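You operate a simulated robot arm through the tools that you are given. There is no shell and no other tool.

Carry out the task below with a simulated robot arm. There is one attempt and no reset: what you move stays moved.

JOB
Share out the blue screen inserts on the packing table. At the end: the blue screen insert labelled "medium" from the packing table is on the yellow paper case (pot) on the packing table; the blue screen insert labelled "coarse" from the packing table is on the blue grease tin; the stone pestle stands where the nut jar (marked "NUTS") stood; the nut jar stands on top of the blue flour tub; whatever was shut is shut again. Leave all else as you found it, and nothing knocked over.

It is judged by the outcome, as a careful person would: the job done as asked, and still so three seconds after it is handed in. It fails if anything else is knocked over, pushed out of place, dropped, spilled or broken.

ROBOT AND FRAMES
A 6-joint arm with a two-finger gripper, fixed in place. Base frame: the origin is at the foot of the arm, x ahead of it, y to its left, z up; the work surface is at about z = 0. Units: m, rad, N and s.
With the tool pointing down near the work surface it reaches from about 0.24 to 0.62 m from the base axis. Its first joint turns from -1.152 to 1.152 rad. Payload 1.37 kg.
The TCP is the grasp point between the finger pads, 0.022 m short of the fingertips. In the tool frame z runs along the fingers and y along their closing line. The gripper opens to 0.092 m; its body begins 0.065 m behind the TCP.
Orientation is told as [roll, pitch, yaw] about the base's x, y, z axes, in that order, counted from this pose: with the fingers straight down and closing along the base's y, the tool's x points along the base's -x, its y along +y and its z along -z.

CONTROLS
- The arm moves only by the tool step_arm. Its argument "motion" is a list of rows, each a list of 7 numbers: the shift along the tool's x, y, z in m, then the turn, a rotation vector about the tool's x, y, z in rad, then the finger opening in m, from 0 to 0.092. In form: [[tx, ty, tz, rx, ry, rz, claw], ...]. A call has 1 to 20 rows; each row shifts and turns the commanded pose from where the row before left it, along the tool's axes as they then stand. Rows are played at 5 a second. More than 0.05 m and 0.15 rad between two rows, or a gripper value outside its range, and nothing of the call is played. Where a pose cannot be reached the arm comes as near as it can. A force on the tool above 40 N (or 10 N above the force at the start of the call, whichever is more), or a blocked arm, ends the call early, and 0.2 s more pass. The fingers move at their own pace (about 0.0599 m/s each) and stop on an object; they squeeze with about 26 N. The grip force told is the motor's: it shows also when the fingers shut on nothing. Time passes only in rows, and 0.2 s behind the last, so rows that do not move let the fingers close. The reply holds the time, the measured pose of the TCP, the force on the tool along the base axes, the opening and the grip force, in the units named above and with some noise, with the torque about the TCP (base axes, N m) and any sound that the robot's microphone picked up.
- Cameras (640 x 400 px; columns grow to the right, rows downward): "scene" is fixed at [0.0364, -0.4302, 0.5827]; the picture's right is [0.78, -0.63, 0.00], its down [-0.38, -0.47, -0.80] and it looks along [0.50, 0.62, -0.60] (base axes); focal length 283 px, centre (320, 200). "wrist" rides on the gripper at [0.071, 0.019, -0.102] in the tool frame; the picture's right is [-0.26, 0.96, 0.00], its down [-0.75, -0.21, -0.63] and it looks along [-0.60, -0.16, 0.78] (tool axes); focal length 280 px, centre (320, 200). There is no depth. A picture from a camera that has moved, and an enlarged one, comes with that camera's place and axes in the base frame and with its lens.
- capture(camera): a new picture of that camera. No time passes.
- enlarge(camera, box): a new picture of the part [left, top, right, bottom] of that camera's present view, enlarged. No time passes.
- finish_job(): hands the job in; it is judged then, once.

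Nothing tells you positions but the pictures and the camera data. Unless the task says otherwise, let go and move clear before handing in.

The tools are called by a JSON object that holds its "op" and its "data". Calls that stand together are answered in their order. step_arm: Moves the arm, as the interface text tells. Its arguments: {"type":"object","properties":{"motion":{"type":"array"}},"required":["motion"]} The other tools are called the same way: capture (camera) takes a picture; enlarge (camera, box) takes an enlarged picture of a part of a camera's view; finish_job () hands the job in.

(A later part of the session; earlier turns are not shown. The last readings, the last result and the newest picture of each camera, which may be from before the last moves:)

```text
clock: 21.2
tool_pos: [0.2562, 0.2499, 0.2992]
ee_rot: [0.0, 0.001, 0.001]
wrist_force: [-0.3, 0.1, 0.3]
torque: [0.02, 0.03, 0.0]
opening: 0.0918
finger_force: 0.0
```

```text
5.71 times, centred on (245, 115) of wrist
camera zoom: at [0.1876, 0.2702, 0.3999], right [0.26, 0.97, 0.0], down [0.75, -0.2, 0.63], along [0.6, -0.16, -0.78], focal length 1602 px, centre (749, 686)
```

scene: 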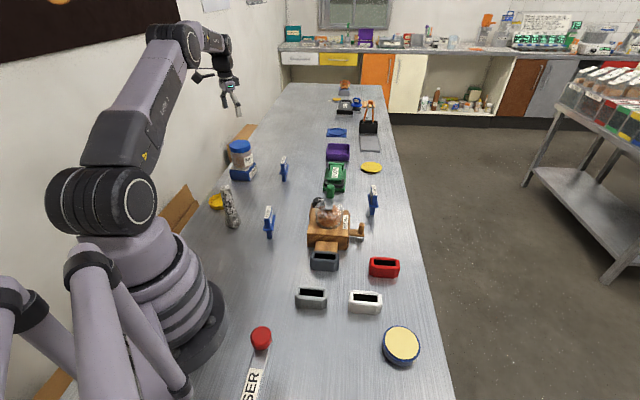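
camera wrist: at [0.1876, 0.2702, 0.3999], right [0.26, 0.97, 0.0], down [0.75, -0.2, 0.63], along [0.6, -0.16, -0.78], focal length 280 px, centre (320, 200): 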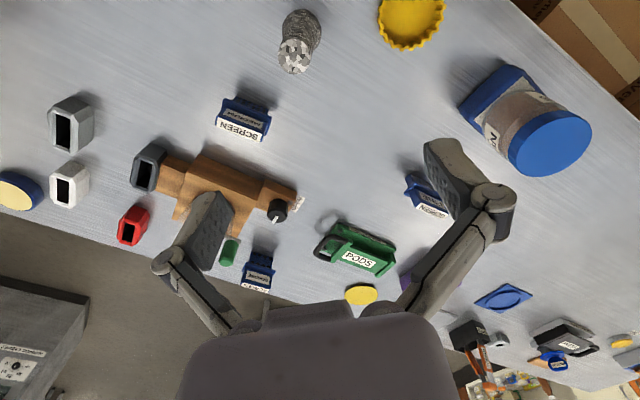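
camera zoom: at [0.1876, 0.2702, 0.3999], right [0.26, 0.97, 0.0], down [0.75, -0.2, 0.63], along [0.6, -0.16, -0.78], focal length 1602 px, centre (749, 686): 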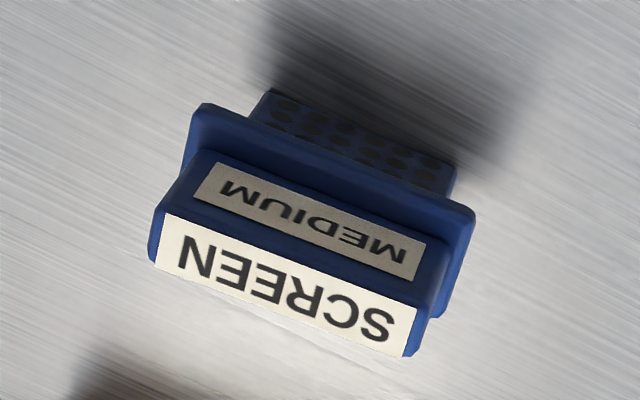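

The pestle is at about (0.232, 0.236), top dia ≈ 0.03, base ≈ 0.046, height ≈ 0.135. I position over it and recheck.

{"op": "step_arm", "data": {"motion": [[0.012, -0.007, 0.02, 0, 0, 0, 0.092], [0.012, -0.007, 0.03, 0, 0, 0, 0.092], [0, 0, 0.035, 0, 0, 0, 0.092], [0, 0, 0.025, 0, 0, 0, 0.092], [0, 0, 0.005, 0, 0, 0, 0.092]]}}

{"op": "capture", "data": {"camera": "wrist"}}

{"op": "enlarge", "data": {"camera": "scene", "box": [180, 120, 300, 250]}}

```text
clock: 22.4
tool_pos: [0.2355, 0.2369, 0.1856]
ee_rot: [0.002, 0.0, 0.001]
wrist_force: [-0.1, -0.3, 0.2]
torque: [0.03, 0.02, -0.03]
opening: 0.092
finger_force: 0.1
```

```text
taken
camera wrist: at [0.1651, 0.2565, 0.2848], right [0.26, 0.97, 0.0], down [0.75, -0.2, 0.63], along [0.6, -0.16, -0.78], focal length 280 px, centre (320, 200)
```

wrist: 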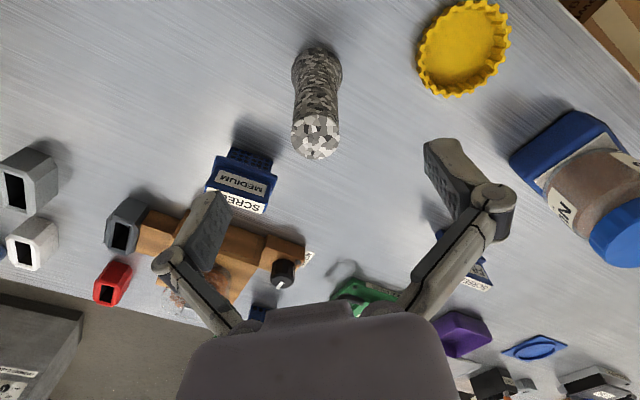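

```text
3.08 times, centred on (240, 185) of scene
camera zoom: at [0.0364, -0.4301, 0.5827], right [0.78, -0.63, 0.0], down [-0.38, -0.47, -0.8], along [0.5, 0.62, -0.6], focal length 870 px, centre (566, 246)
```

zoom: 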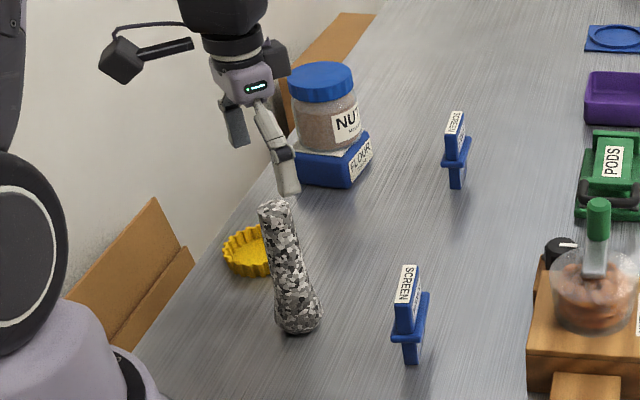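

Pestle confirmed at ≈ (0.233, 0.236). Descending with open fingers to grip at mid height.

{"op": "step_arm", "data": {"motion": [[0.002, -0.001, 0.02, 0, 0, 0, 0.092], [0, 0, 0.025, 0, 0, 0, 0.092], [0, 0, 0.025, 0, 0, 0, 0.092], [0, 0, 0.02, 0, 0, 0, 0.092], [0, 0, 0.0085, 0, 0, 0, 0.092]]}}

{"op": "capture", "data": {"camera": "wrist"}}

{"op": "enlarge", "data": {"camera": "scene", "box": [180, 120, 300, 250]}}

```text
clock: 23.6
tool_pos: [0.2333, 0.2332, 0.086]
ee_rot: [0.0, -0.001, 0.002]
wrist_force: [-0.1, -0.3, 0.0]
torque: [0.0, -0.02, 0.01]
opening: 0.092
finger_force: 0.1
```

```text
taken
camera wrist: at [0.1637, 0.2547, 0.1861], right [0.26, 0.97, 0.0], down [0.75, -0.2, 0.63], along [0.6, -0.16, -0.78], focal length 280 px, centre (320, 200)
```

wrist: 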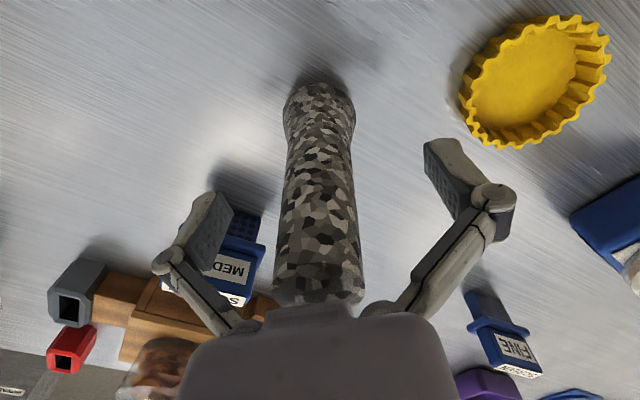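

```text
3.08 times, centred on (240, 185) of scene
camera zoom: at [0.0364, -0.4302, 0.5827], right [0.78, -0.63, 0.0], down [-0.38, -0.47, -0.8], along [0.5, 0.62, -0.6], focal length 870 px, centre (566, 246)
```

zoom: 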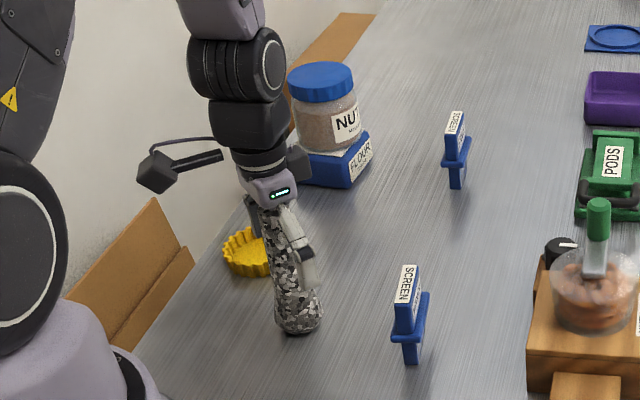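

Pestle axis is centred between the fingers. Closing.

{"op": "step_arm", "data": {"motion": [[0, 0, 0, 0, 0, 0, 0.07], [0, 0, 0, 0, 0, 0, 0.05], [0, 0, 0, 0, 0, 0, 0.04], [0, 0, 0, 0, 0, 0, 0.03], [0, 0, 0, 0, 0, 0, 0.015], [0, 0, 0, 0, 0, 0, 0.01], [0, 0, 0, 0, 0, 0, 0.01]]}}

{"op": "capture", "data": {"camera": "wrist"}}

```text
clock: 25.2
tool_pos: [0.2333, 0.2332, 0.0864]
ee_rot: [0.0, 0.002, 0.002]
wrist_force: [-0.9, -1.5, 1.8]
torque: [-0.17, 0.08, 0.03]
opening: 0.0294
finger_force: 26.0
```

```text
taken
camera wrist: at [0.1637, 0.2546, 0.1863], right [0.26, 0.97, 0.0], down [0.75, -0.2, 0.62], along [0.6, -0.16, -0.78], focal length 280 px, centre (320, 200)
```

wrist: 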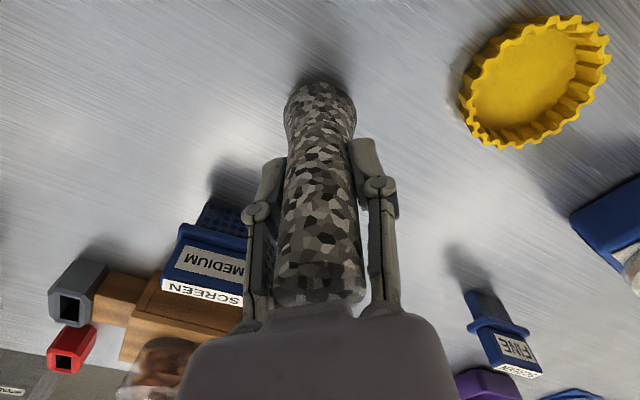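

Grip is firm on the pestle (0.029 m). Lifting slowly.

{"op": "step_arm", "data": {"motion": [[0, 0, -0.004, 0, 0, 0, 0.01], [0, 0, -0.008, 0, 0, 0, 0.01], [0, 0, -0.015, 0, 0, 0, 0.01], [0, 0, -0.02, 0, 0, 0, 0.01]]}}

{"op": "capture", "data": {"camera": "wrist"}}

{"op": "enlarge", "data": {"camera": "scene", "box": [180, 120, 300, 250]}}

```text
clock: 26.2
tool_pos: [0.2332, 0.2347, 0.1315]
ee_rot: [-0.001, 0.0, 0.001]
wrist_force: [-0.2, 0.2, -2.6]
torque: [0.03, -0.03, -0.03]
opening: 0.0292
finger_force: 25.7
```

```text
taken
camera wrist: at [0.1634, 0.2553, 0.233], right [0.26, 0.97, 0.0], down [0.75, -0.2, 0.62], along [0.6, -0.16, -0.78], focal length 280 px, centre (320, 200)
```

wrist: 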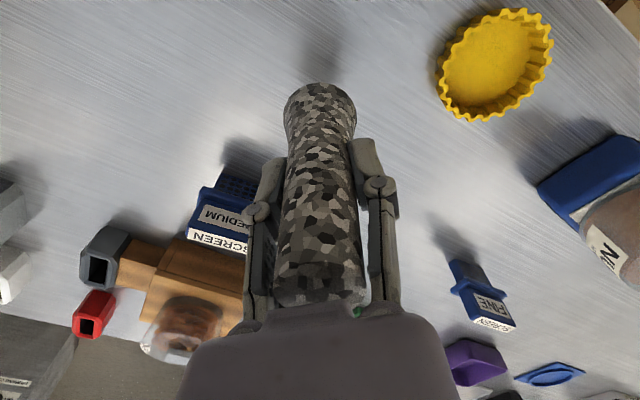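

```text
3.08 times, centred on (240, 185) of scene
camera zoom: at [0.0364, -0.4301, 0.5827], right [0.78, -0.63, 0.0], down [-0.38, -0.47, -0.8], along [0.5, 0.62, -0.6], focal length 870 px, centre (566, 246)
```

zoom: 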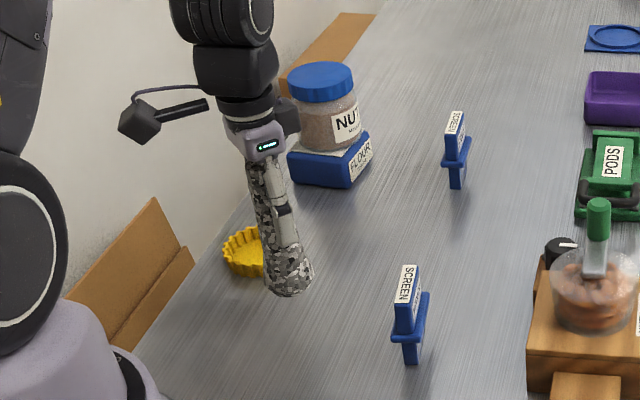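

Pestle is upright in the grip. Raising to z ≈ 0.30 and carrying it over to where the jar stood, (0.554, -0.0885).

{"op": "step_arm", "data": {"motion": [[0, 0, -0.034, 0, 0, 0, 0.01], [0, 0, -0.034, 0, 0, 0, 0.01], [0, 0, -0.034, 0, 0, 0, 0.01], [0, 0, -0.034, 0, 0, 0, 0.01], [0, 0, -0.033, 0, 0, 0, 0.01], [-0.0114, -0.0119, 0, 0, 0, 0, 0.01], [-0.0248, -0.0249, 0, 0, 0, 0, 0.01], [-0.0248, -0.0249, 0, 0, 0, 0, 0.01], [-0.0248, -0.0249, 0, 0, 0, 0, 0.01], [-0.0248, -0.0249, 0, 0, 0, 0, 0.01], [-0.0248, -0.0249, 0, 0, 0, 0, 0.01], [-0.0248, -0.0249, 0, 0, 0, 0, 0.01], [-0.0248, -0.0249, 0, 0, 0, 0, 0.01], [-0.0248, -0.0249, 0, 0, 0, 0, 0.01], [-0.0248, -0.0249, 0, 0, 0, 0, 0.01], [-0.0248, -0.0249, 0, 0, 0, 0, 0.01], [-0.0248, -0.0249, 0, 0, 0, 0, 0.01], [-0.0248, -0.0249, 0, 0, 0, 0, 0.01], [-0.0124, -0.0124, 0, 0, 0, 0, 0.01]]}}

{"op": "capture", "data": {"camera": "wrist"}}

{"op": "capture", "data": {"camera": "scene"}}

```text
clock: 30.2
tool_pos: [0.555, -0.0901, 0.3024]
ee_rot: [0.001, 0.001, 0.003]
wrist_force: [0.3, 0.4, -3.0]
torque: [0.0, -0.01, -0.01]
opening: 0.0289
finger_force: 26.5
```

```text
taken
camera wrist: at [0.4853, -0.0686, 0.4021], right [0.26, 0.97, 0.0], down [0.75, -0.2, 0.62], along [0.6, -0.16, -0.78], focal length 280 px, centre (320, 200)
```

wrist: 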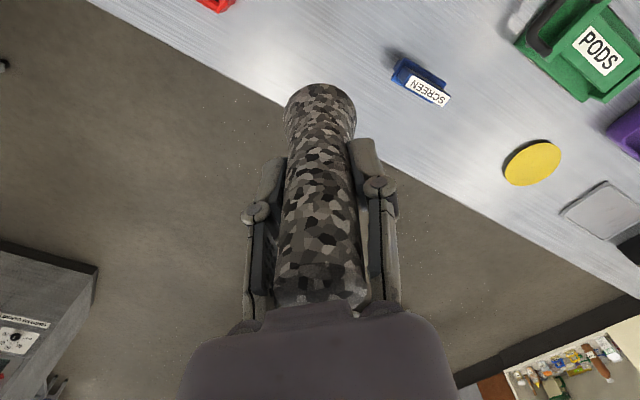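

```text
taken
```

scene: 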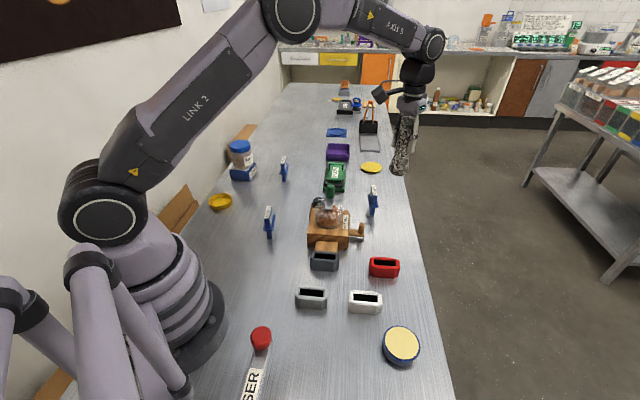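

Over the spot. Lowering to about 1 cm above the table.

{"op": "step_arm", "data": {"motion": [[0, 0.001, 0.03, 0, 0, 0, 0.01], [0, 0, 0.035, 0, 0, 0, 0.01], [0, 0, 0.035, 0, 0, 0, 0.01], [0, 0, 0.035, 0, 0, 0, 0.01], [0, 0, 0.03, 0, 0, 0, 0.01], [0, 0, 0.025, 0, 0, 0, 0.01], [0, 0, 0.015, 0, 0, 0, 0.01], [0, 0, 0.0, 0, 0, 0, 0.01]]}}

{"op": "enlarge", "data": {"camera": "scene", "box": [360, 195, 420, 255]}}

{"op": "capture", "data": {"camera": "wrist"}}

```text
clock: 32.0
tool_pos: [0.5542, -0.0876, 0.097]
ee_rot: [-0.002, 0.0, 0.002]
wrist_force: [-0.2, -0.3, -2.8]
torque: [-0.02, 0.01, 0.02]
opening: 0.0289
finger_force: 26.2
```

```text
6.67 times, centred on (390, 225) of scene
camera zoom: at [0.0364, -0.4302, 0.5827], right [0.78, -0.63, 0.0], down [-0.38, -0.47, -0.8], along [0.5, 0.62, -0.6], focal length 1884 px, centre (-147, 33)
```

zoom: 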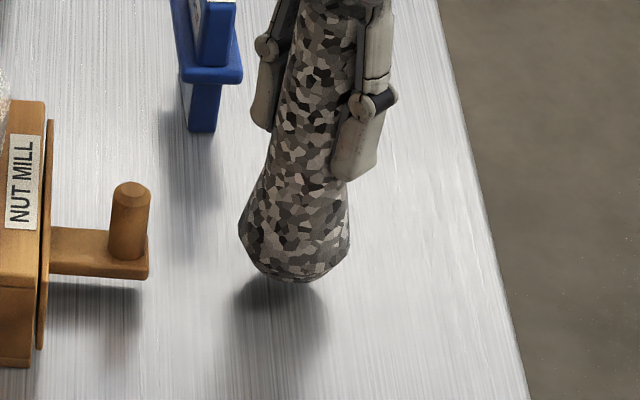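

```text
taken
camera wrist: at [0.4851, -0.0662, 0.1965], right [0.26, 0.97, 0.0], down [0.75, -0.2, 0.63], along [0.6, -0.16, -0.78], focal length 280 px, centre (320, 200)
```

wrist: 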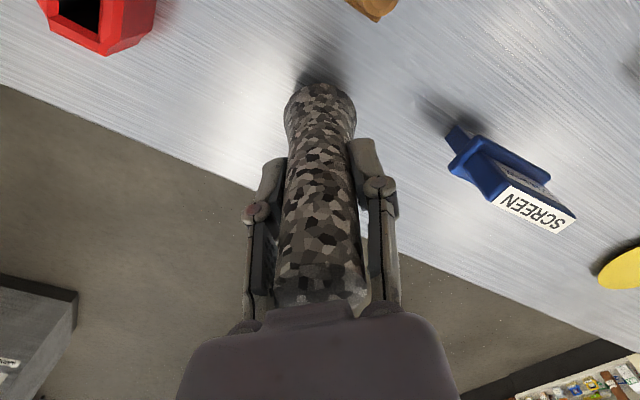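

The pestle base lines up with where the jar's base was. Lowering in small steps to contact.

{"op": "step_arm", "data": {"motion": [[0, 0, 0.004, 0, 0, 0, 0.01], [0, 0, 0.003, 0, 0, 0, 0.01], [0, 0, 0.0, 0, 0, 0, 0.01]]}}

{"op": "step_arm", "data": {"motion": [[0, 0, 0.0015, 0, 0, 0, 0.01], [0, 0, 0.0, 0, 0, 0, 0.01]]}}

{"op": "step_arm", "data": {"motion": [[0, 0, 0.0015, 0, 0, 0, 0.01], [0, 0, 0.0, 0, 0, 0, 0.01]]}}

```text
clock: 32.8
tool_pos: [0.5552, -0.0874, 0.0895]
ee_rot: [0.001, 0.001, 0.001]
wrist_force: [0.0, 0.5, -2.1]
torque: [0.01, -0.03, -0.01]
opening: 0.0292
finger_force: 26.1
```

```text
clock: 33.4
tool_pos: [0.5533, -0.0873, 0.0879]
ee_rot: [-0.001, 0.0, 0.002]
wrist_force: [0.8, -0.2, -3.8]
torque: [-0.02, 0.0, -0.03]
opening: 0.0288
finger_force: 25.8
```

```text
clock: 34.0
tool_pos: [0.5553, -0.0879, 0.0876]
ee_rot: [-0.001, 0.001, 0.0]
wrist_force: [-0.6, 0.2, -2.8]
torque: [0.0, 0.01, 0.01]
opening: 0.0288
finger_force: 25.7
```

{"op": "step_arm", "data": {"motion": [[0, 0, 0.001, 0, 0, 0, 0.01], [0, 0, 0.0, 0, 0, 0, 0.01]]}}

{"op": "step_arm", "data": {"motion": [[0, 0, 0.001, 0, 0, 0, 0.01], [0, 0, 0.0, 0, 0, 0, 0.01]]}}

```text
clock: 34.6
tool_pos: [0.5546, -0.087, 0.0862]
ee_rot: [-0.001, 0.001, 0.0]
wrist_force: [-2.5, 0.8, 3.0]
torque: [-0.01, 0.17, 0.0]
opening: 0.029
finger_force: 26.1
```

```text
clock: 35.2
tool_pos: [0.5553, -0.0876, 0.0859]
ee_rot: [-0.001, -0.002, 0.003]
wrist_force: [-7.3, 0.3, 17.2]
torque: [-0.02, 0.49, 0.03]
opening: 0.0291
finger_force: 26.1
```

Contact made at z ≈ 0.086. Easing the load and opening slowly.

{"op": "step_arm", "data": {"motion": [[0, 0, -0.0012, 0, 0, 0, 0.01], [0, 0, 0, 0, 0, 0, 0.01]]}}

{"op": "step_arm", "data": {"motion": [[0, 0, 0, 0, 0, 0, 0.033], [0, 0, 0, 0, 0, 0, 0.038], [0, 0, 0, 0, 0, 0, 0.05], [0, 0, 0, 0, 0, 0, 0.07], [0, 0, 0, 0, 0, 0, 0.092], [0, 0, 0, 0, 0, 0, 0.092]]}}

{"op": "capture", "data": {"camera": "wrist"}}

{"op": "enlarge", "data": {"camera": "scene", "box": [360, 195, 420, 255]}}

```text
clock: 35.8
tool_pos: [0.5553, -0.087, 0.0864]
ee_rot: [-0.001, -0.003, 0.0]
wrist_force: [1.8, -0.5, -0.5]
torque: [0.05, 0.04, 0.01]
opening: 0.0287
finger_force: 26.0
```

```text
clock: 37.2
tool_pos: [0.5543, -0.0876, 0.0865]
ee_rot: [0.0, -0.001, 0.003]
wrist_force: [0.0, 0.8, 0.3]
torque: [0.01, -0.02, -0.01]
opening: 0.0921
finger_force: 0.1
```

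```text
taken
camera wrist: at [0.4847, -0.0666, 0.1865], right [0.26, 0.97, 0.0], down [0.75, -0.2, 0.63], along [0.6, -0.16, -0.78], focal length 280 px, centre (320, 200)
```

wrist: 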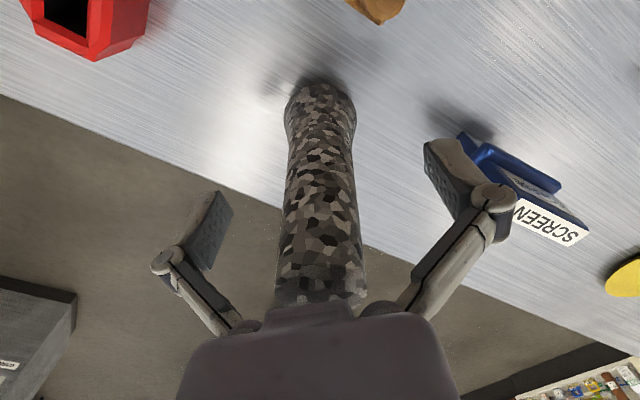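

```text
6.67 times, centred on (390, 225) of scene
camera zoom: at [0.0364, -0.4302, 0.5827], right [0.78, -0.63, 0.0], down [-0.38, -0.47, -0.8], along [0.5, 0.62, -0.6], focal length 1884 px, centre (-147, 33)
```

zoom: 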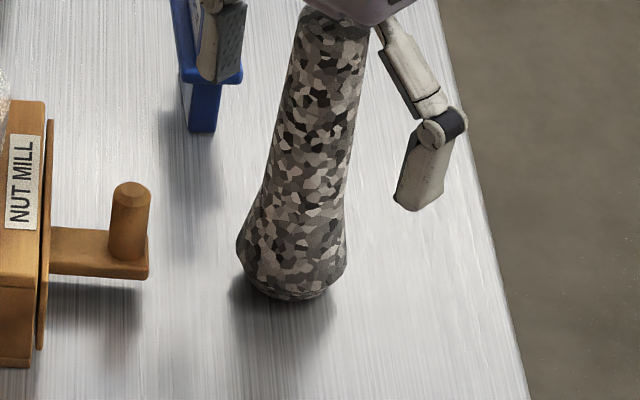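

The pestle stands on the jar's old spot. Retreating straight up, then to the MEDIUM screen.

{"op": "step_arm", "data": {"motion": [[0, 0, -0.015, 0, 0, 0, 0.092], [0, 0, -0.025, 0, 0, 0, 0.092], [0, 0, -0.035, 0, 0, 0, 0.092], [0, 0, -0.045, 0, 0, 0, 0.092], [0, 0, -0.045, 0, 0, 0, 0.092]]}}

{"op": "enlarge", "data": {"camera": "scene", "box": [340, 165, 430, 255]}}

{"op": "capture", "data": {"camera": "wrist"}}

```text
clock: 38.4
tool_pos: [0.5552, -0.0883, 0.2524]
ee_rot: [0.0, 0.001, 0.003]
wrist_force: [0.5, -0.5, 0.7]
torque: [0.0, 0.0, 0.03]
opening: 0.0917
finger_force: 0.1
```

```text
4.44 times, centred on (385, 210) of scene
camera zoom: at [0.0364, -0.4302, 0.5827], right [0.78, -0.63, 0.0], down [-0.38, -0.47, -0.8], along [0.5, 0.62, -0.6], focal length 1256 px, centre (31, 156)
```

zoom: 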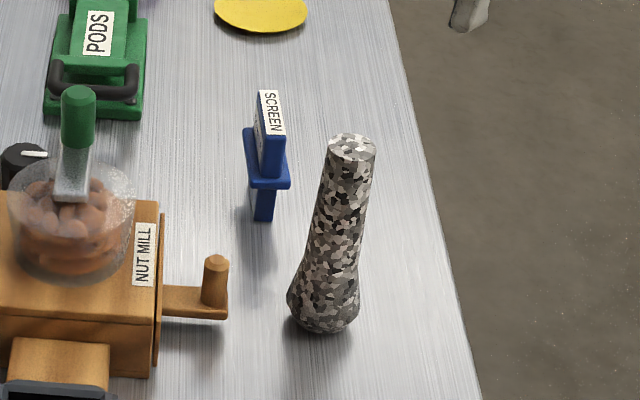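

```text
taken
camera wrist: at [0.4853, -0.0673, 0.3515], right [0.26, 0.97, 0.0], down [0.75, -0.2, 0.62], along [0.6, -0.16, -0.78], focal length 280 px, centre (320, 200)
```

wrist: 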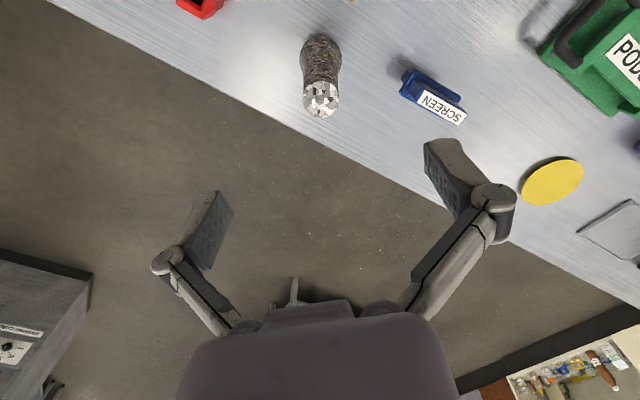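

Pestle stands well. Since I'm close, I'll take the COARSE screen next; zooming to measure its position and direction.

{"op": "enlarge", "data": {"camera": "wrist", "box": [380, 50, 490, 140]}}

{"op": "enlarge", "data": {"camera": "scene", "box": [355, 175, 395, 220]}}

```text
4.44 times, centred on (435, 95) of wrist
camera zoom: at [0.4853, -0.0673, 0.3515], right [0.26, 0.97, 0.0], down [0.75, -0.2, 0.62], along [0.6, -0.16, -0.78], focal length 1246 px, centre (-191, 667)
```

zoom: 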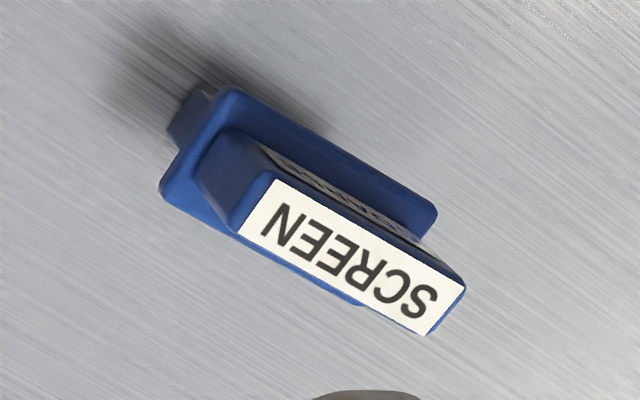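

```text
8.89 times, centred on (375, 198) of scene
camera zoom: at [0.0364, -0.4302, 0.5827], right [0.78, -0.63, 0.0], down [-0.38, -0.47, -0.8], along [0.5, 0.62, -0.6], focal length 2512 px, centre (-169, 222)
```

zoom: 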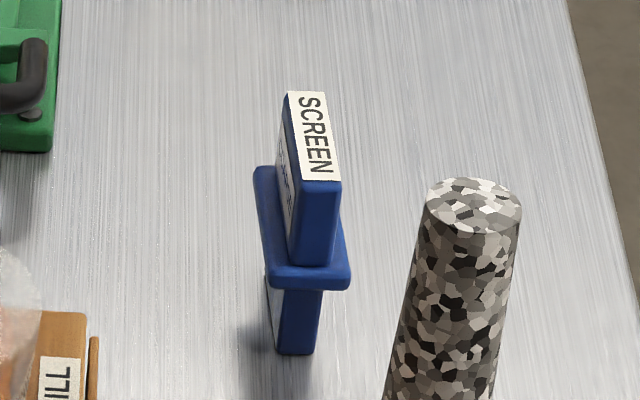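

COARSE screen: handle centre ≈ (0.614, 0.023), long axis at ≈ 49°, handle from z ≈ 0.048 (flange) to 0.083. I move above it and turn the gripper so the fingers close across its thickness.

{"op": "step_arm", "data": {"motion": [[-0.0148, 0.028, 0, 0, 0, 0, 0.07], [-0.0148, 0.028, 0, 0, 0, 0, 0.07], [-0.0148, 0.028, 0.01, 0, 0, 0, 0.07], [-0.0148, 0.028, 0.02, 0, 0, 0, 0.07], [0, 0, 0.02, 0, 0, -0.1437, 0.07], [0, 0, 0, 0, 0, -0.1437, 0.07], [0, 0, 0, 0, 0, -0.1437, 0.07], [0, 0, 0, 0, 0, -0.1437, 0.07], [0, 0, 0, 0, 0, -0.1437, 0.07], [0, 0, 0, 0, 0, -0.1437, 0.07], [0, 0, 0, 0, 0, 0, 0.07]]}}

{"op": "capture", "data": {"camera": "wrist"}}

{"op": "enlarge", "data": {"camera": "scene", "box": [310, 80, 450, 250]}}

```text
clock: 40.8
tool_pos: [0.6142, 0.025, 0.2014]
ee_rot: [0.0, -0.001, 0.866]
wrist_force: [-0.6, -0.9, -0.2]
torque: [-0.01, -0.04, 0.0]
opening: 0.0702
finger_force: 0.1
```

```text
taken
camera wrist: at [0.5544, -0.0151, 0.3016], right [-0.56, 0.83, 0.0], down [0.64, 0.44, 0.63], along [0.52, 0.35, -0.78], focal length 280 px, centre (320, 200)
```

wrist: 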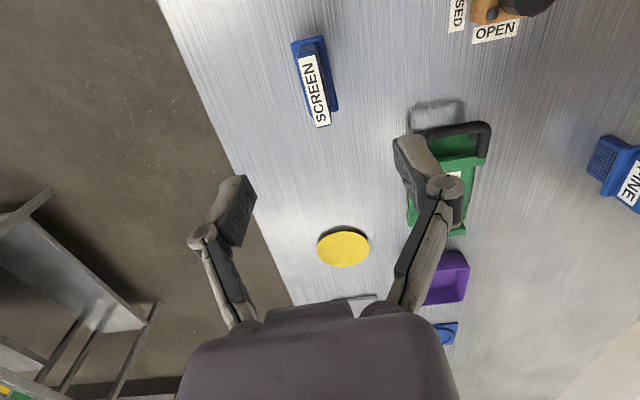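

```text
2.35 times, centred on (380, 165) of scene
camera zoom: at [0.0364, -0.4302, 0.5827], right [0.78, -0.63, 0.0], down [-0.38, -0.47, -0.8], along [0.5, 0.62, -0.6], focal length 665 px, centre (179, 282)
```

zoom: 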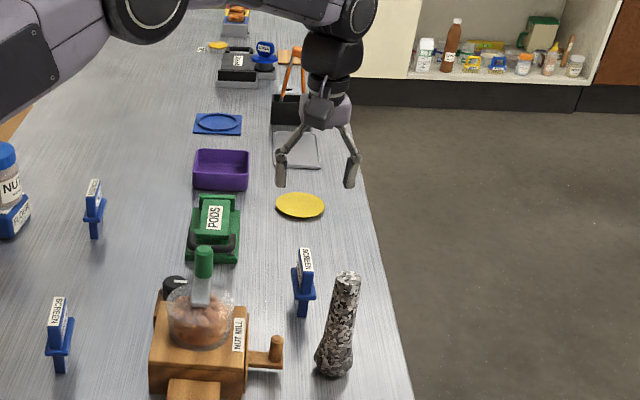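

Reachable, gripper turned. Checking alignment with the screen in the wrist view.

{"op": "enlarge", "data": {"camera": "wrist", "box": [270, 20, 370, 140]}}

```text
3.33 times, centred on (320, 80) of wrist
camera zoom: at [0.5544, -0.0151, 0.3016], right [-0.56, 0.83, 0.0], down [0.64, 0.44, 0.63], along [0.52, 0.35, -0.78], focal length 935 px, centre (320, 600)
```

zoom: 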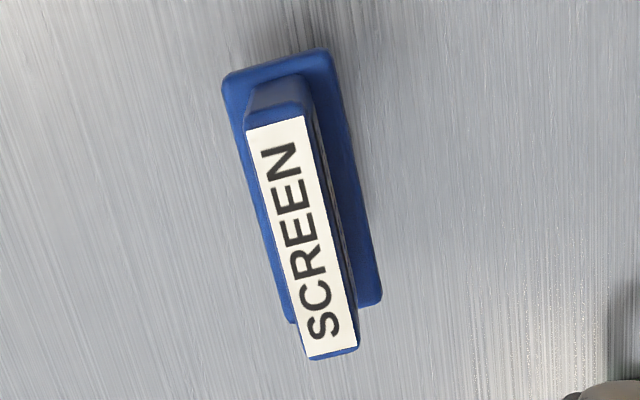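

Alignment is within 1–2 mm and 1–2°. Descending onto the handle, keeping the fingertips above the flange.

{"op": "step_arm", "data": {"motion": [[0.002, -0.0007, 0.02, 0, 0, 0.012, 0.07], [0, 0, 0.03, 0, 0, 0, 0.06], [0, 0, 0.03, 0, 0, 0, 0.06], [0, 0, 0.025, 0, 0, 0, 0.06], [0, 0, 0.015, 0, 0, 0, 0.06], [0, 0, 0.0, 0, 0, 0, 0.06]]}}

{"op": "capture", "data": {"camera": "wrist"}}

{"op": "enlarge", "data": {"camera": "scene", "box": [340, 130, 430, 230]}}

```text
clock: 42.2
tool_pos: [0.6138, 0.023, 0.0805]
ee_rot: [0.0, -0.003, 0.849]
wrist_force: [0.0, -0.3, -0.5]
torque: [0.01, 0.04, -0.04]
opening: 0.0598
finger_force: 0.1
```

```text
taken
camera wrist: at [0.553, -0.0154, 0.1808], right [-0.55, 0.83, 0.0], down [0.65, 0.43, 0.63], along [0.52, 0.35, -0.78], focal length 280 px, centre (320, 200)
```

wrist: 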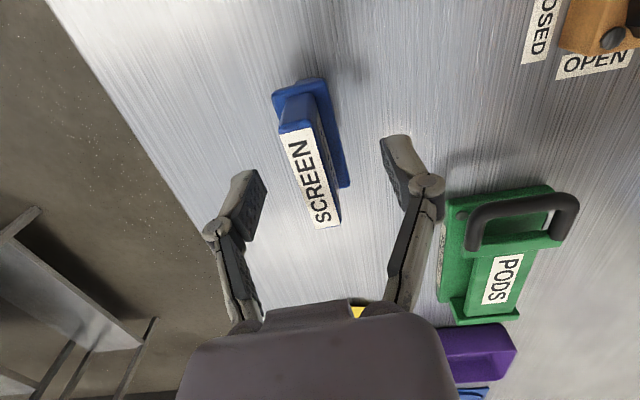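

```text
4.00 times, centred on (385, 180) of scene
camera zoom: at [0.0364, -0.4302, 0.5827], right [0.78, -0.63, 0.0], down [-0.38, -0.47, -0.8], along [0.5, 0.62, -0.6], focal length 1130 px, centre (60, 280)
```

zoom: 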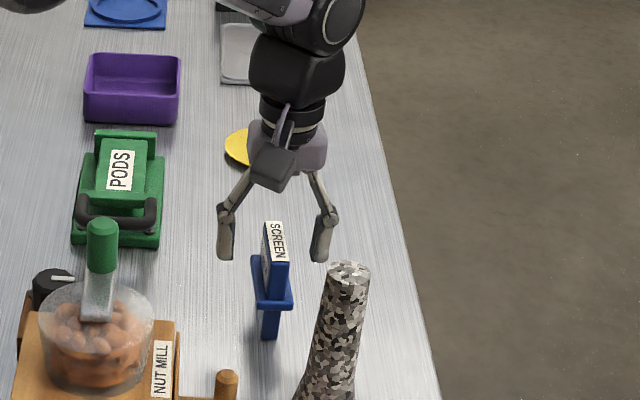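

Handle sits between the fingers. Small correction, final few mm down, and close.

{"op": "step_arm", "data": {"motion": [[0.004, -0.001, 0.003, 0, 0, 0, 0.06], [0, 0, 0.0035, 0, 0, 0, 0.06], [0, 0, 0, 0, 0, 0, 0.045], [0, 0, 0, 0, 0, 0, 0.03], [0, 0, 0, 0, 0, 0, 0.02], [0, 0, 0, 0, 0, 0, 0.01], [0, 0, 0, 0, 0, 0, 0.0], [0, 0, 0, 0, 0, 0, 0.0]]}}

{"op": "capture", "data": {"camera": "wrist"}}

{"op": "enlarge", "data": {"camera": "scene", "box": [340, 130, 430, 230]}}

```text
clock: 44.0
tool_pos: [0.611, 0.0186, 0.0748]
ee_rot: [0.0, 0.0, 0.85]
wrist_force: [0.7, 0.5, 0.5]
torque: [0.01, -0.01, -0.01]
opening: 0.0141
finger_force: 26.0
```

```text
taken
camera wrist: at [0.5509, -0.0196, 0.1746], right [-0.55, 0.83, 0.0], down [0.65, 0.43, 0.63], along [0.52, 0.35, -0.78], focal length 280 px, centre (320, 200)
```

wrist: 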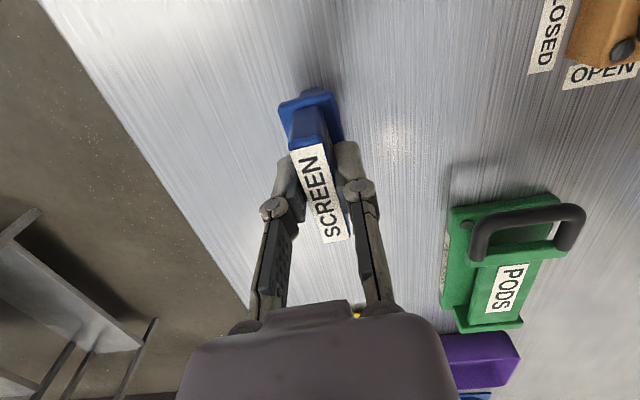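

```text
4.00 times, centred on (385, 180) of scene
camera zoom: at [0.0364, -0.4302, 0.5827], right [0.78, -0.63, 0.0], down [-0.38, -0.47, -0.8], along [0.5, 0.62, -0.6], focal length 1130 px, centre (60, 280)
```

zoom: 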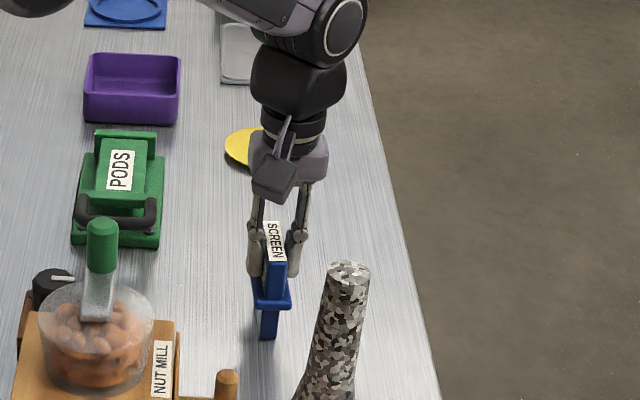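

COARSE screen gripped squarely (0.014 m). Lifting and checking.

{"op": "step_arm", "data": {"motion": [[0, 0, -0.005, 0, 0, 0, 0.0], [0, 0, -0.015, 0, 0, 0, 0.0], [0, 0, -0.03, 0, 0, 0, 0.0], [0, 0, -0.04, 0, 0, 0, 0.0], [0, 0, -0.04, 0, 0, 0, 0.0], [0, 0, -0.04, 0, 0, 0, 0.0], [0, 0, -0.03, 0, 0, 0, 0.0]]}}

{"op": "capture", "data": {"camera": "wrist"}}

```text
clock: 45.6
tool_pos: [0.6118, 0.0204, 0.274]
ee_rot: [0.001, 0.0, 0.851]
wrist_force: [0.2, 0.2, 0.0]
torque: [-0.03, 0.0, 0.0]
opening: 0.0142
finger_force: 26.4
```

```text
taken
camera wrist: at [0.5509, -0.0191, 0.3754], right [-0.55, 0.83, 0.0], down [0.65, 0.43, 0.62], along [0.52, 0.35, -0.78], focal length 280 px, centre (320, 200)
```

wrist: 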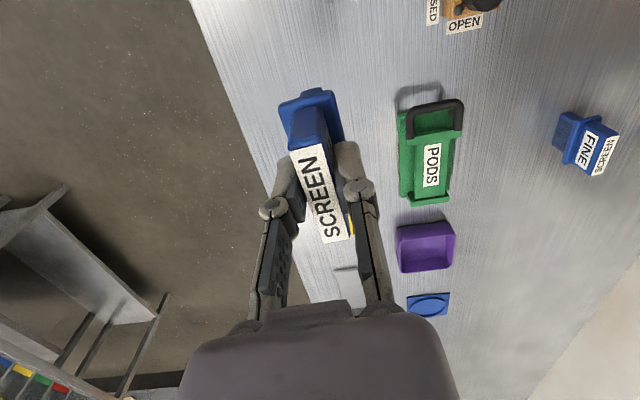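

Screen is held. Turning back to yaw 0 and carrying it to the grease tin area.

{"op": "step_arm", "data": {"motion": [[0, 0, 0, 0, 0, 0.1418, 0.0], [0, 0, 0, 0, 0, 0.1418, 0.0], [0, 0, 0, 0, 0, 0.1418, 0.0], [0, 0, 0, 0, 0, 0.1418, 0.0], [0, 0, 0, 0, 0, 0.1418, 0.0], [0, 0, 0, 0, 0, 0.1418, 0.0], [0.02515, -0.0267, 0, 0, 0, 0, 0.0], [0.02515, -0.0267, 0, 0, 0, 0, 0.0], [0.02515, -0.0267, 0, 0, 0, 0, 0.0], [0.02515, -0.0267, 0, 0, 0, 0, 0.0], [0.02515, -0.0267, 0, 0, 0, 0, 0.0], [0.02515, -0.0267, 0, 0, 0, 0, 0.0], [0.02515, -0.0267, 0, 0, 0, 0, 0.0], [0.02515, -0.0267, 0, 0, 0, 0, 0.0], [0.02515, -0.0267, 0, 0, 0, 0, 0.0], [0.02515, -0.0267, 0, 0, 0, 0, 0.0], [0.02515, -0.0267, 0, 0, 0, 0, 0.0], [0.02515, -0.0267, 0, 0, 0, 0, 0.0]]}}

{"op": "capture", "data": {"camera": "wrist"}}

{"op": "capture", "data": {"camera": "scene"}}

```text
clock: 49.4
tool_pos: [0.3095, -0.3021, 0.2737]
ee_rot: [0.0, 0.001, 0.003]
wrist_force: [0.0, 0.0, -0.3]
torque: [0.01, 0.01, -0.05]
opening: 0.014
finger_force: 26.0
```

```text
taken
camera wrist: at [0.2396, -0.2811, 0.3743], right [0.26, 0.97, 0.0], down [0.75, -0.2, 0.63], along [0.6, -0.16, -0.78], focal length 280 px, centre (320, 200)
```

wrist: 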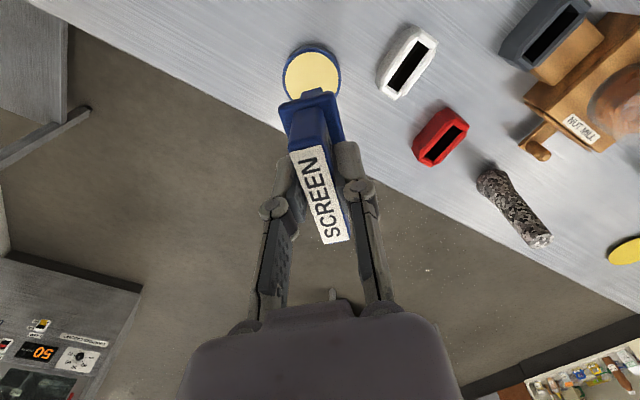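

```text
taken
```

scene: 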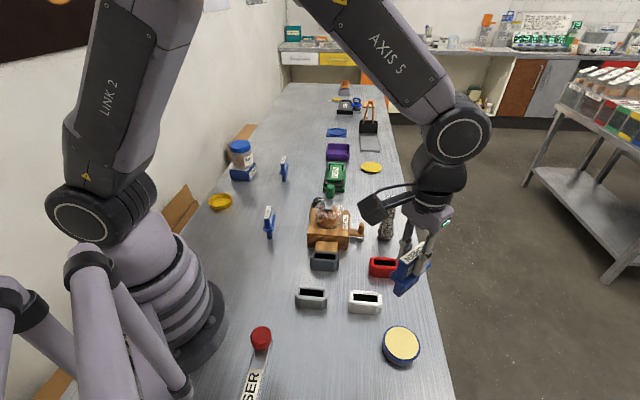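

The grease tin is just ahead. Zooming on it to find its centre and check its surface.

{"op": "enlarge", "data": {"camera": "wrist", "box": [260, 20, 370, 120]}}

{"op": "enlarge", "data": {"camera": "scene", "box": [360, 300, 450, 390]}}

```text
4.00 times, centred on (315, 70) of wrist
camera zoom: at [0.2396, -0.2811, 0.3743], right [0.26, 0.97, 0.0], down [0.75, -0.2, 0.63], along [0.6, -0.16, -0.78], focal length 1122 px, centre (340, 720)
```

zoom: 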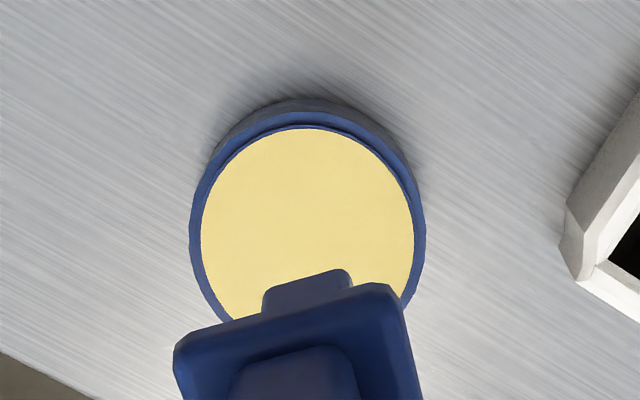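

```text
4.44 times, centred on (405, 345) of scene
camera zoom: at [0.0364, -0.4301, 0.5827], right [0.78, -0.63, 0.0], down [-0.38, -0.47, -0.8], along [0.5, 0.62, -0.6], focal length 1256 px, centre (-58, -444)
```

zoom: 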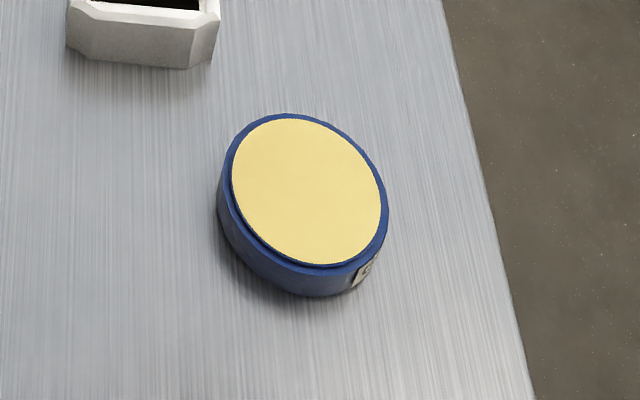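

Tin centre ≈ (0.328, -0.316), a shut tin with a flat cream lid. I move over it and lower to just above.

{"op": "step_arm", "data": {"motion": [[-0.0105, -0.007, 0, 0, 0, 0, 0.0], [-0.01, -0.007, 0.02, 0, 0, 0, 0.0], [0, 0, 0.035, 0, 0, 0, 0.0], [0, 0, 0.035, 0, 0, 0, 0.0], [0, 0, 0.03, 0, 0, 0, 0.0], [0, 0, 0.025, 0, 0, 0, 0.0], [0, 0, 0.01, 0, 0, 0, 0.0], [0, 0, 0, 0, 0, 0, 0.0]]}}

{"op": "capture", "data": {"camera": "wrist"}}

{"op": "enlarge", "data": {"camera": "scene", "box": [350, 270, 460, 390]}}

```text
clock: 51.2
tool_pos: [0.3301, -0.3151, 0.1192]
ee_rot: [0.0, 0.002, 0.0]
wrist_force: [-0.2, 0.1, 0.2]
torque: [0.03, -0.02, 0.0]
opening: 0.0143
finger_force: 26.1
```

```text
taken
camera wrist: at [0.2609, -0.2945, 0.2193], right [0.26, 0.97, 0.0], down [0.75, -0.2, 0.63], along [0.6, -0.16, -0.78], focal length 280 px, centre (320, 200)
```

wrist: 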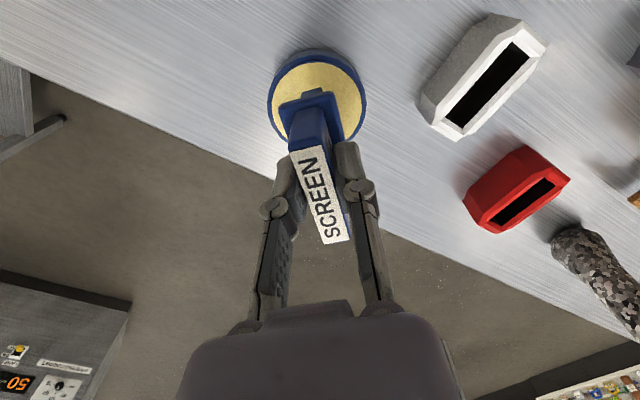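

```text
3.33 times, centred on (405, 330) of scene
camera zoom: at [0.0364, -0.4302, 0.5827], right [0.78, -0.63, 0.0], down [-0.38, -0.47, -0.8], along [0.5, 0.62, -0.6], focal length 942 px, centre (37, -233)
```

zoom: 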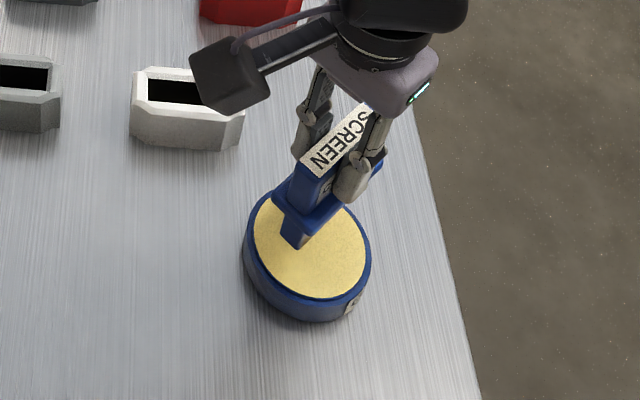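

Leg is over the lid, nearly centred. Nudging 3 mm and lowering in small steps to contact.

{"op": "step_arm", "data": {"motion": [[0.003, -0.001, 0.004, 0, 0, 0, 0.0], [0, 0, 0.004, 0, 0, 0, 0.0], [0, 0, 0.003, 0, 0, 0, 0.0], [0, 0, 0, 0, 0, 0, 0.0]]}}

{"op": "step_arm", "data": {"motion": [[0, 0, 0.002, 0, 0, 0, 0.0], [0, 0, 0, 0, 0, 0, 0.0]]}}

{"op": "step_arm", "data": {"motion": [[0, 0, 0.0015, 0, 0, 0, 0.0], [0, 0, 0, 0, 0, 0, 0.0]]}}

{"op": "step_arm", "data": {"motion": [[0, 0, 0.0015, 0, 0, 0, 0.0], [0, 0, 0, 0, 0, 0, 0.0]]}}

```text
clock: 52.2
tool_pos: [0.3267, -0.3161, 0.1077]
ee_rot: [0.0, 0.0, -0.001]
wrist_force: [-0.1, 0.1, -0.7]
torque: [-0.02, -0.01, 0.02]
opening: 0.0142
finger_force: 26.2
```

```text
clock: 52.8
tool_pos: [0.3277, -0.3167, 0.1062]
ee_rot: [-0.002, -0.001, -0.002]
wrist_force: [0.7, -0.7, -0.6]
torque: [0.0, 0.04, 0.0]
opening: 0.0143
finger_force: 26.0
```

```text
clock: 53.4
tool_pos: [0.3278, -0.3164, 0.1048]
ee_rot: [0.0, -0.001, 0.002]
wrist_force: [-0.2, -0.3, -1.4]
torque: [-0.01, 0.0, -0.01]
opening: 0.0143
finger_force: 25.9
```

```text
clock: 54.0
tool_pos: [0.3285, -0.3164, 0.1035]
ee_rot: [0.001, -0.001, 0.0]
wrist_force: [-0.5, 0.6, -1.1]
torque: [0.02, 0.01, 0.04]
opening: 0.0143
finger_force: 26.0
```

{"op": "step_arm", "data": {"motion": [[0, 0, 0.0015, 0, 0, 0, 0.0], [0, 0, 0, 0, 0, 0, 0.0]]}}

{"op": "enlarge", "data": {"camera": "scene", "box": [370, 290, 450, 380]}}

```text
clock: 54.6
tool_pos: [0.3287, -0.3167, 0.1021]
ee_rot: [0.001, 0.0, 0.001]
wrist_force: [0.1, 0.5, -0.5]
torque: [-0.01, 0.02, -0.01]
opening: 0.0142
finger_force: 25.8
```

```text
4.44 times, centred on (410, 335) of scene
camera zoom: at [0.0364, -0.4302, 0.5827], right [0.78, -0.63, 0.0], down [-0.38, -0.47, -0.8], along [0.5, 0.62, -0.6], focal length 1256 px, centre (-80, -400)
```

zoom: 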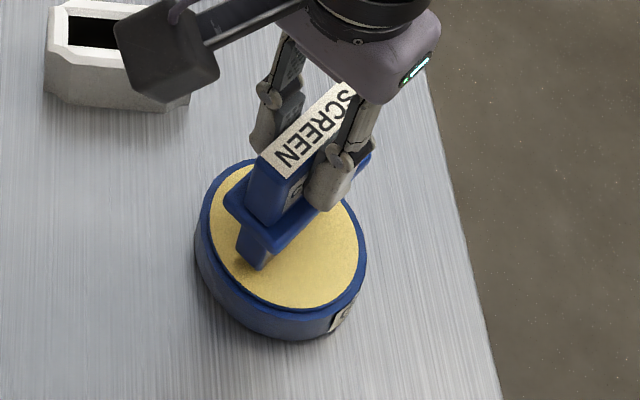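

Still a few mm of clearance and the leg is central on the lid. Continuing down in small steps.

{"op": "step_arm", "data": {"motion": [[0, 0, 0.0015, 0, 0, 0, 0.0], [0, 0, 0, 0, 0, 0, 0.0]]}}

{"op": "step_arm", "data": {"motion": [[0, 0, 0.0015, 0, 0, 0, 0.0], [0, 0, 0, 0, 0, 0, 0.0]]}}

{"op": "step_arm", "data": {"motion": [[0, 0, 0.001, 0, 0, 0, 0.0], [0, 0, 0, 0, 0, 0, 0.0]]}}

```text
clock: 55.2
tool_pos: [0.3273, -0.3169, 0.1001]
ee_rot: [0.0, 0.001, -0.002]
wrist_force: [0.3, -0.1, -1.1]
torque: [-0.03, 0.06, 0.0]
opening: 0.0141
finger_force: 26.0
```

```text
clock: 55.8
tool_pos: [0.3286, -0.3171, 0.0992]
ee_rot: [0.001, -0.001, 0.0]
wrist_force: [0.6, 0.6, -0.4]
torque: [0.03, 0.01, -0.02]
opening: 0.0139
finger_force: 26.4
```

```text
clock: 56.4
tool_pos: [0.3264, -0.3174, 0.0981]
ee_rot: [0.001, 0.0, 0.0]
wrist_force: [-1.2, 0.1, 6.0]
torque: [0.01, 0.02, -0.01]
opening: 0.0145
finger_force: 25.8
```

Contact at z ≈ 0.098. Easing slightly, then opening slowly and evenly.

{"op": "step_arm", "data": {"motion": [[0, 0, -0.0004, 0, 0, 0, 0.0], [0, 0, 0, 0, 0, 0, 0.0]]}}

{"op": "step_arm", "data": {"motion": [[0, 0, 0, 0, 0, 0, 0.015], [0, 0, 0, 0, 0, 0, 0.017], [0, 0, 0, 0, 0, 0, 0.02], [0, 0, 0, 0, 0, 0, 0.025], [0, 0, 0, 0, 0, 0, 0.032], [0, 0, 0, 0, 0, 0, 0.042], [0, 0, 0, 0, 0, 0, 0.055], [0, 0, 0, 0, 0, 0, 0.06], [0, 0, 0, 0, 0, 0, 0.06]]}}

{"op": "capture", "data": {"camera": "wrist"}}

{"op": "enlarge", "data": {"camera": "scene", "box": [370, 290, 450, 380]}}

```text
clock: 57.0
tool_pos: [0.328, -0.3156, 0.098]
ee_rot: [-0.001, 0.0, -0.001]
wrist_force: [0.1, -0.5, 0.0]
torque: [-0.04, -0.01, -0.03]
opening: 0.014
finger_force: 26.5
```

```text
clock: 59.0
tool_pos: [0.3284, -0.3172, 0.0985]
ee_rot: [0.002, 0.001, 0.0]
wrist_force: [-0.3, 0.9, -0.5]
torque: [-0.03, 0.0, -0.02]
opening: 0.0599
finger_force: 0.2
```

```text
taken
camera wrist: at [0.2579, -0.2954, 0.1986], right [0.26, 0.97, 0.0], down [0.75, -0.2, 0.63], along [0.6, -0.16, -0.78], focal length 280 px, centre (320, 200)
```

wrist: 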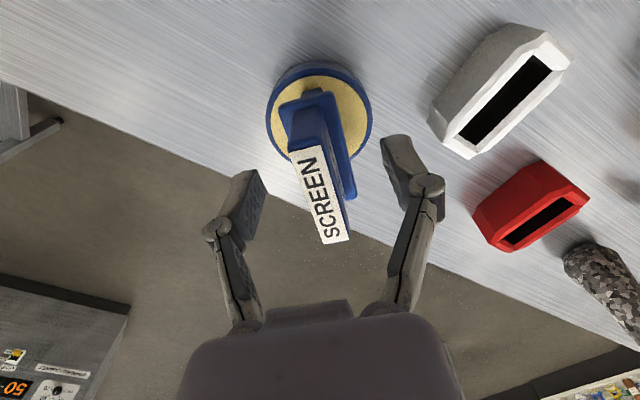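

```text
4.44 times, centred on (410, 335) of scene
camera zoom: at [0.0364, -0.4302, 0.5827], right [0.78, -0.63, 0.0], down [-0.38, -0.47, -0.8], along [0.5, 0.62, -0.6], focal length 1256 px, centre (-80, -400)
```

zoom: 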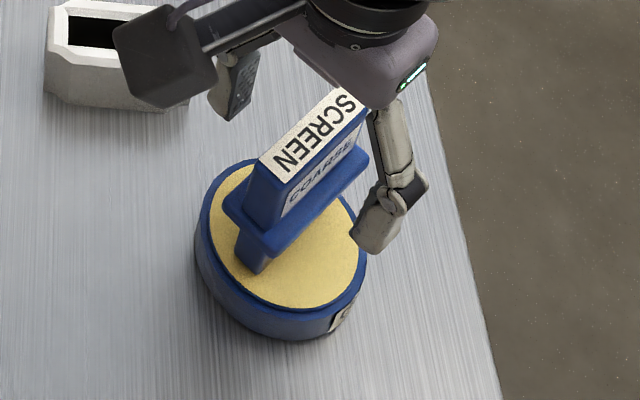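

COARSE stands upright on the grease tin. Retreating straight up.

{"op": "step_arm", "data": {"motion": [[0, 0, -0.01, 0, 0, 0, 0.06], [0, 0, -0.02, 0, 0, 0, 0.06], [0, 0, -0.035, 0, 0, 0, 0.06], [0, 0, -0.045, 0, 0, 0, 0.06], [0, 0, -0.045, 0, 0, 0, 0.06], [0, 0, -0.02, 0, 0, 0, 0.06]]}}

{"op": "enlarge", "data": {"camera": "scene", "box": [360, 280, 460, 390]}}

{"op": "capture", "data": {"camera": "wrist"}}

```text
clock: 60.4
tool_pos: [0.3266, -0.317, 0.2747]
ee_rot: [0.001, -0.001, -0.001]
wrist_force: [0.1, -0.1, -0.1]
torque: [-0.04, -0.01, 0.04]
opening: 0.0602
finger_force: 0.1
```

```text
3.64 times, centred on (410, 335) of scene
camera zoom: at [0.0364, -0.4301, 0.5827], right [0.78, -0.63, 0.0], down [-0.38, -0.47, -0.8], along [0.5, 0.62, -0.6], focal length 1028 px, centre (-7, -291)
```

zoom: 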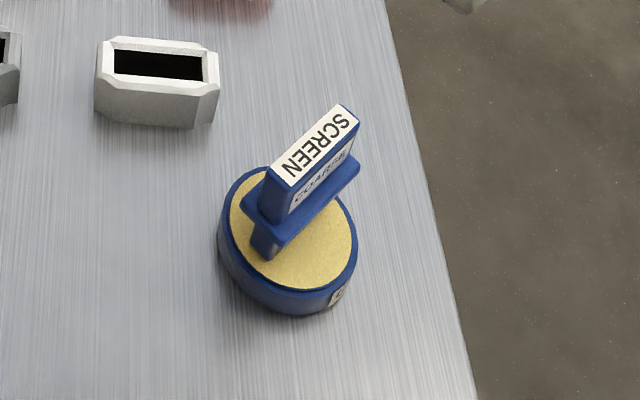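

```text
taken
camera wrist: at [0.2578, -0.2956, 0.3751], right [0.26, 0.97, 0.0], down [0.75, -0.2, 0.63], along [0.6, -0.16, -0.78], focal length 280 px, centre (320, 200)
```

wrist: 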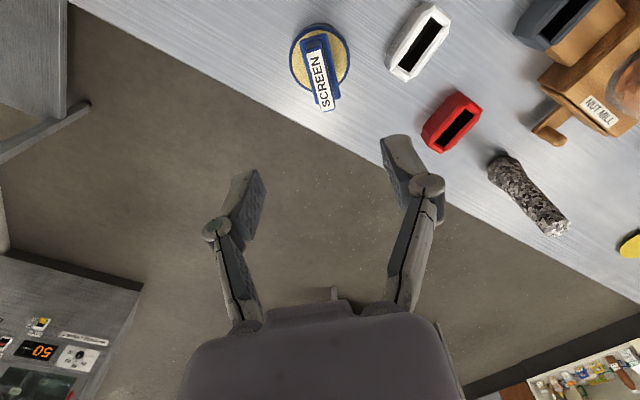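

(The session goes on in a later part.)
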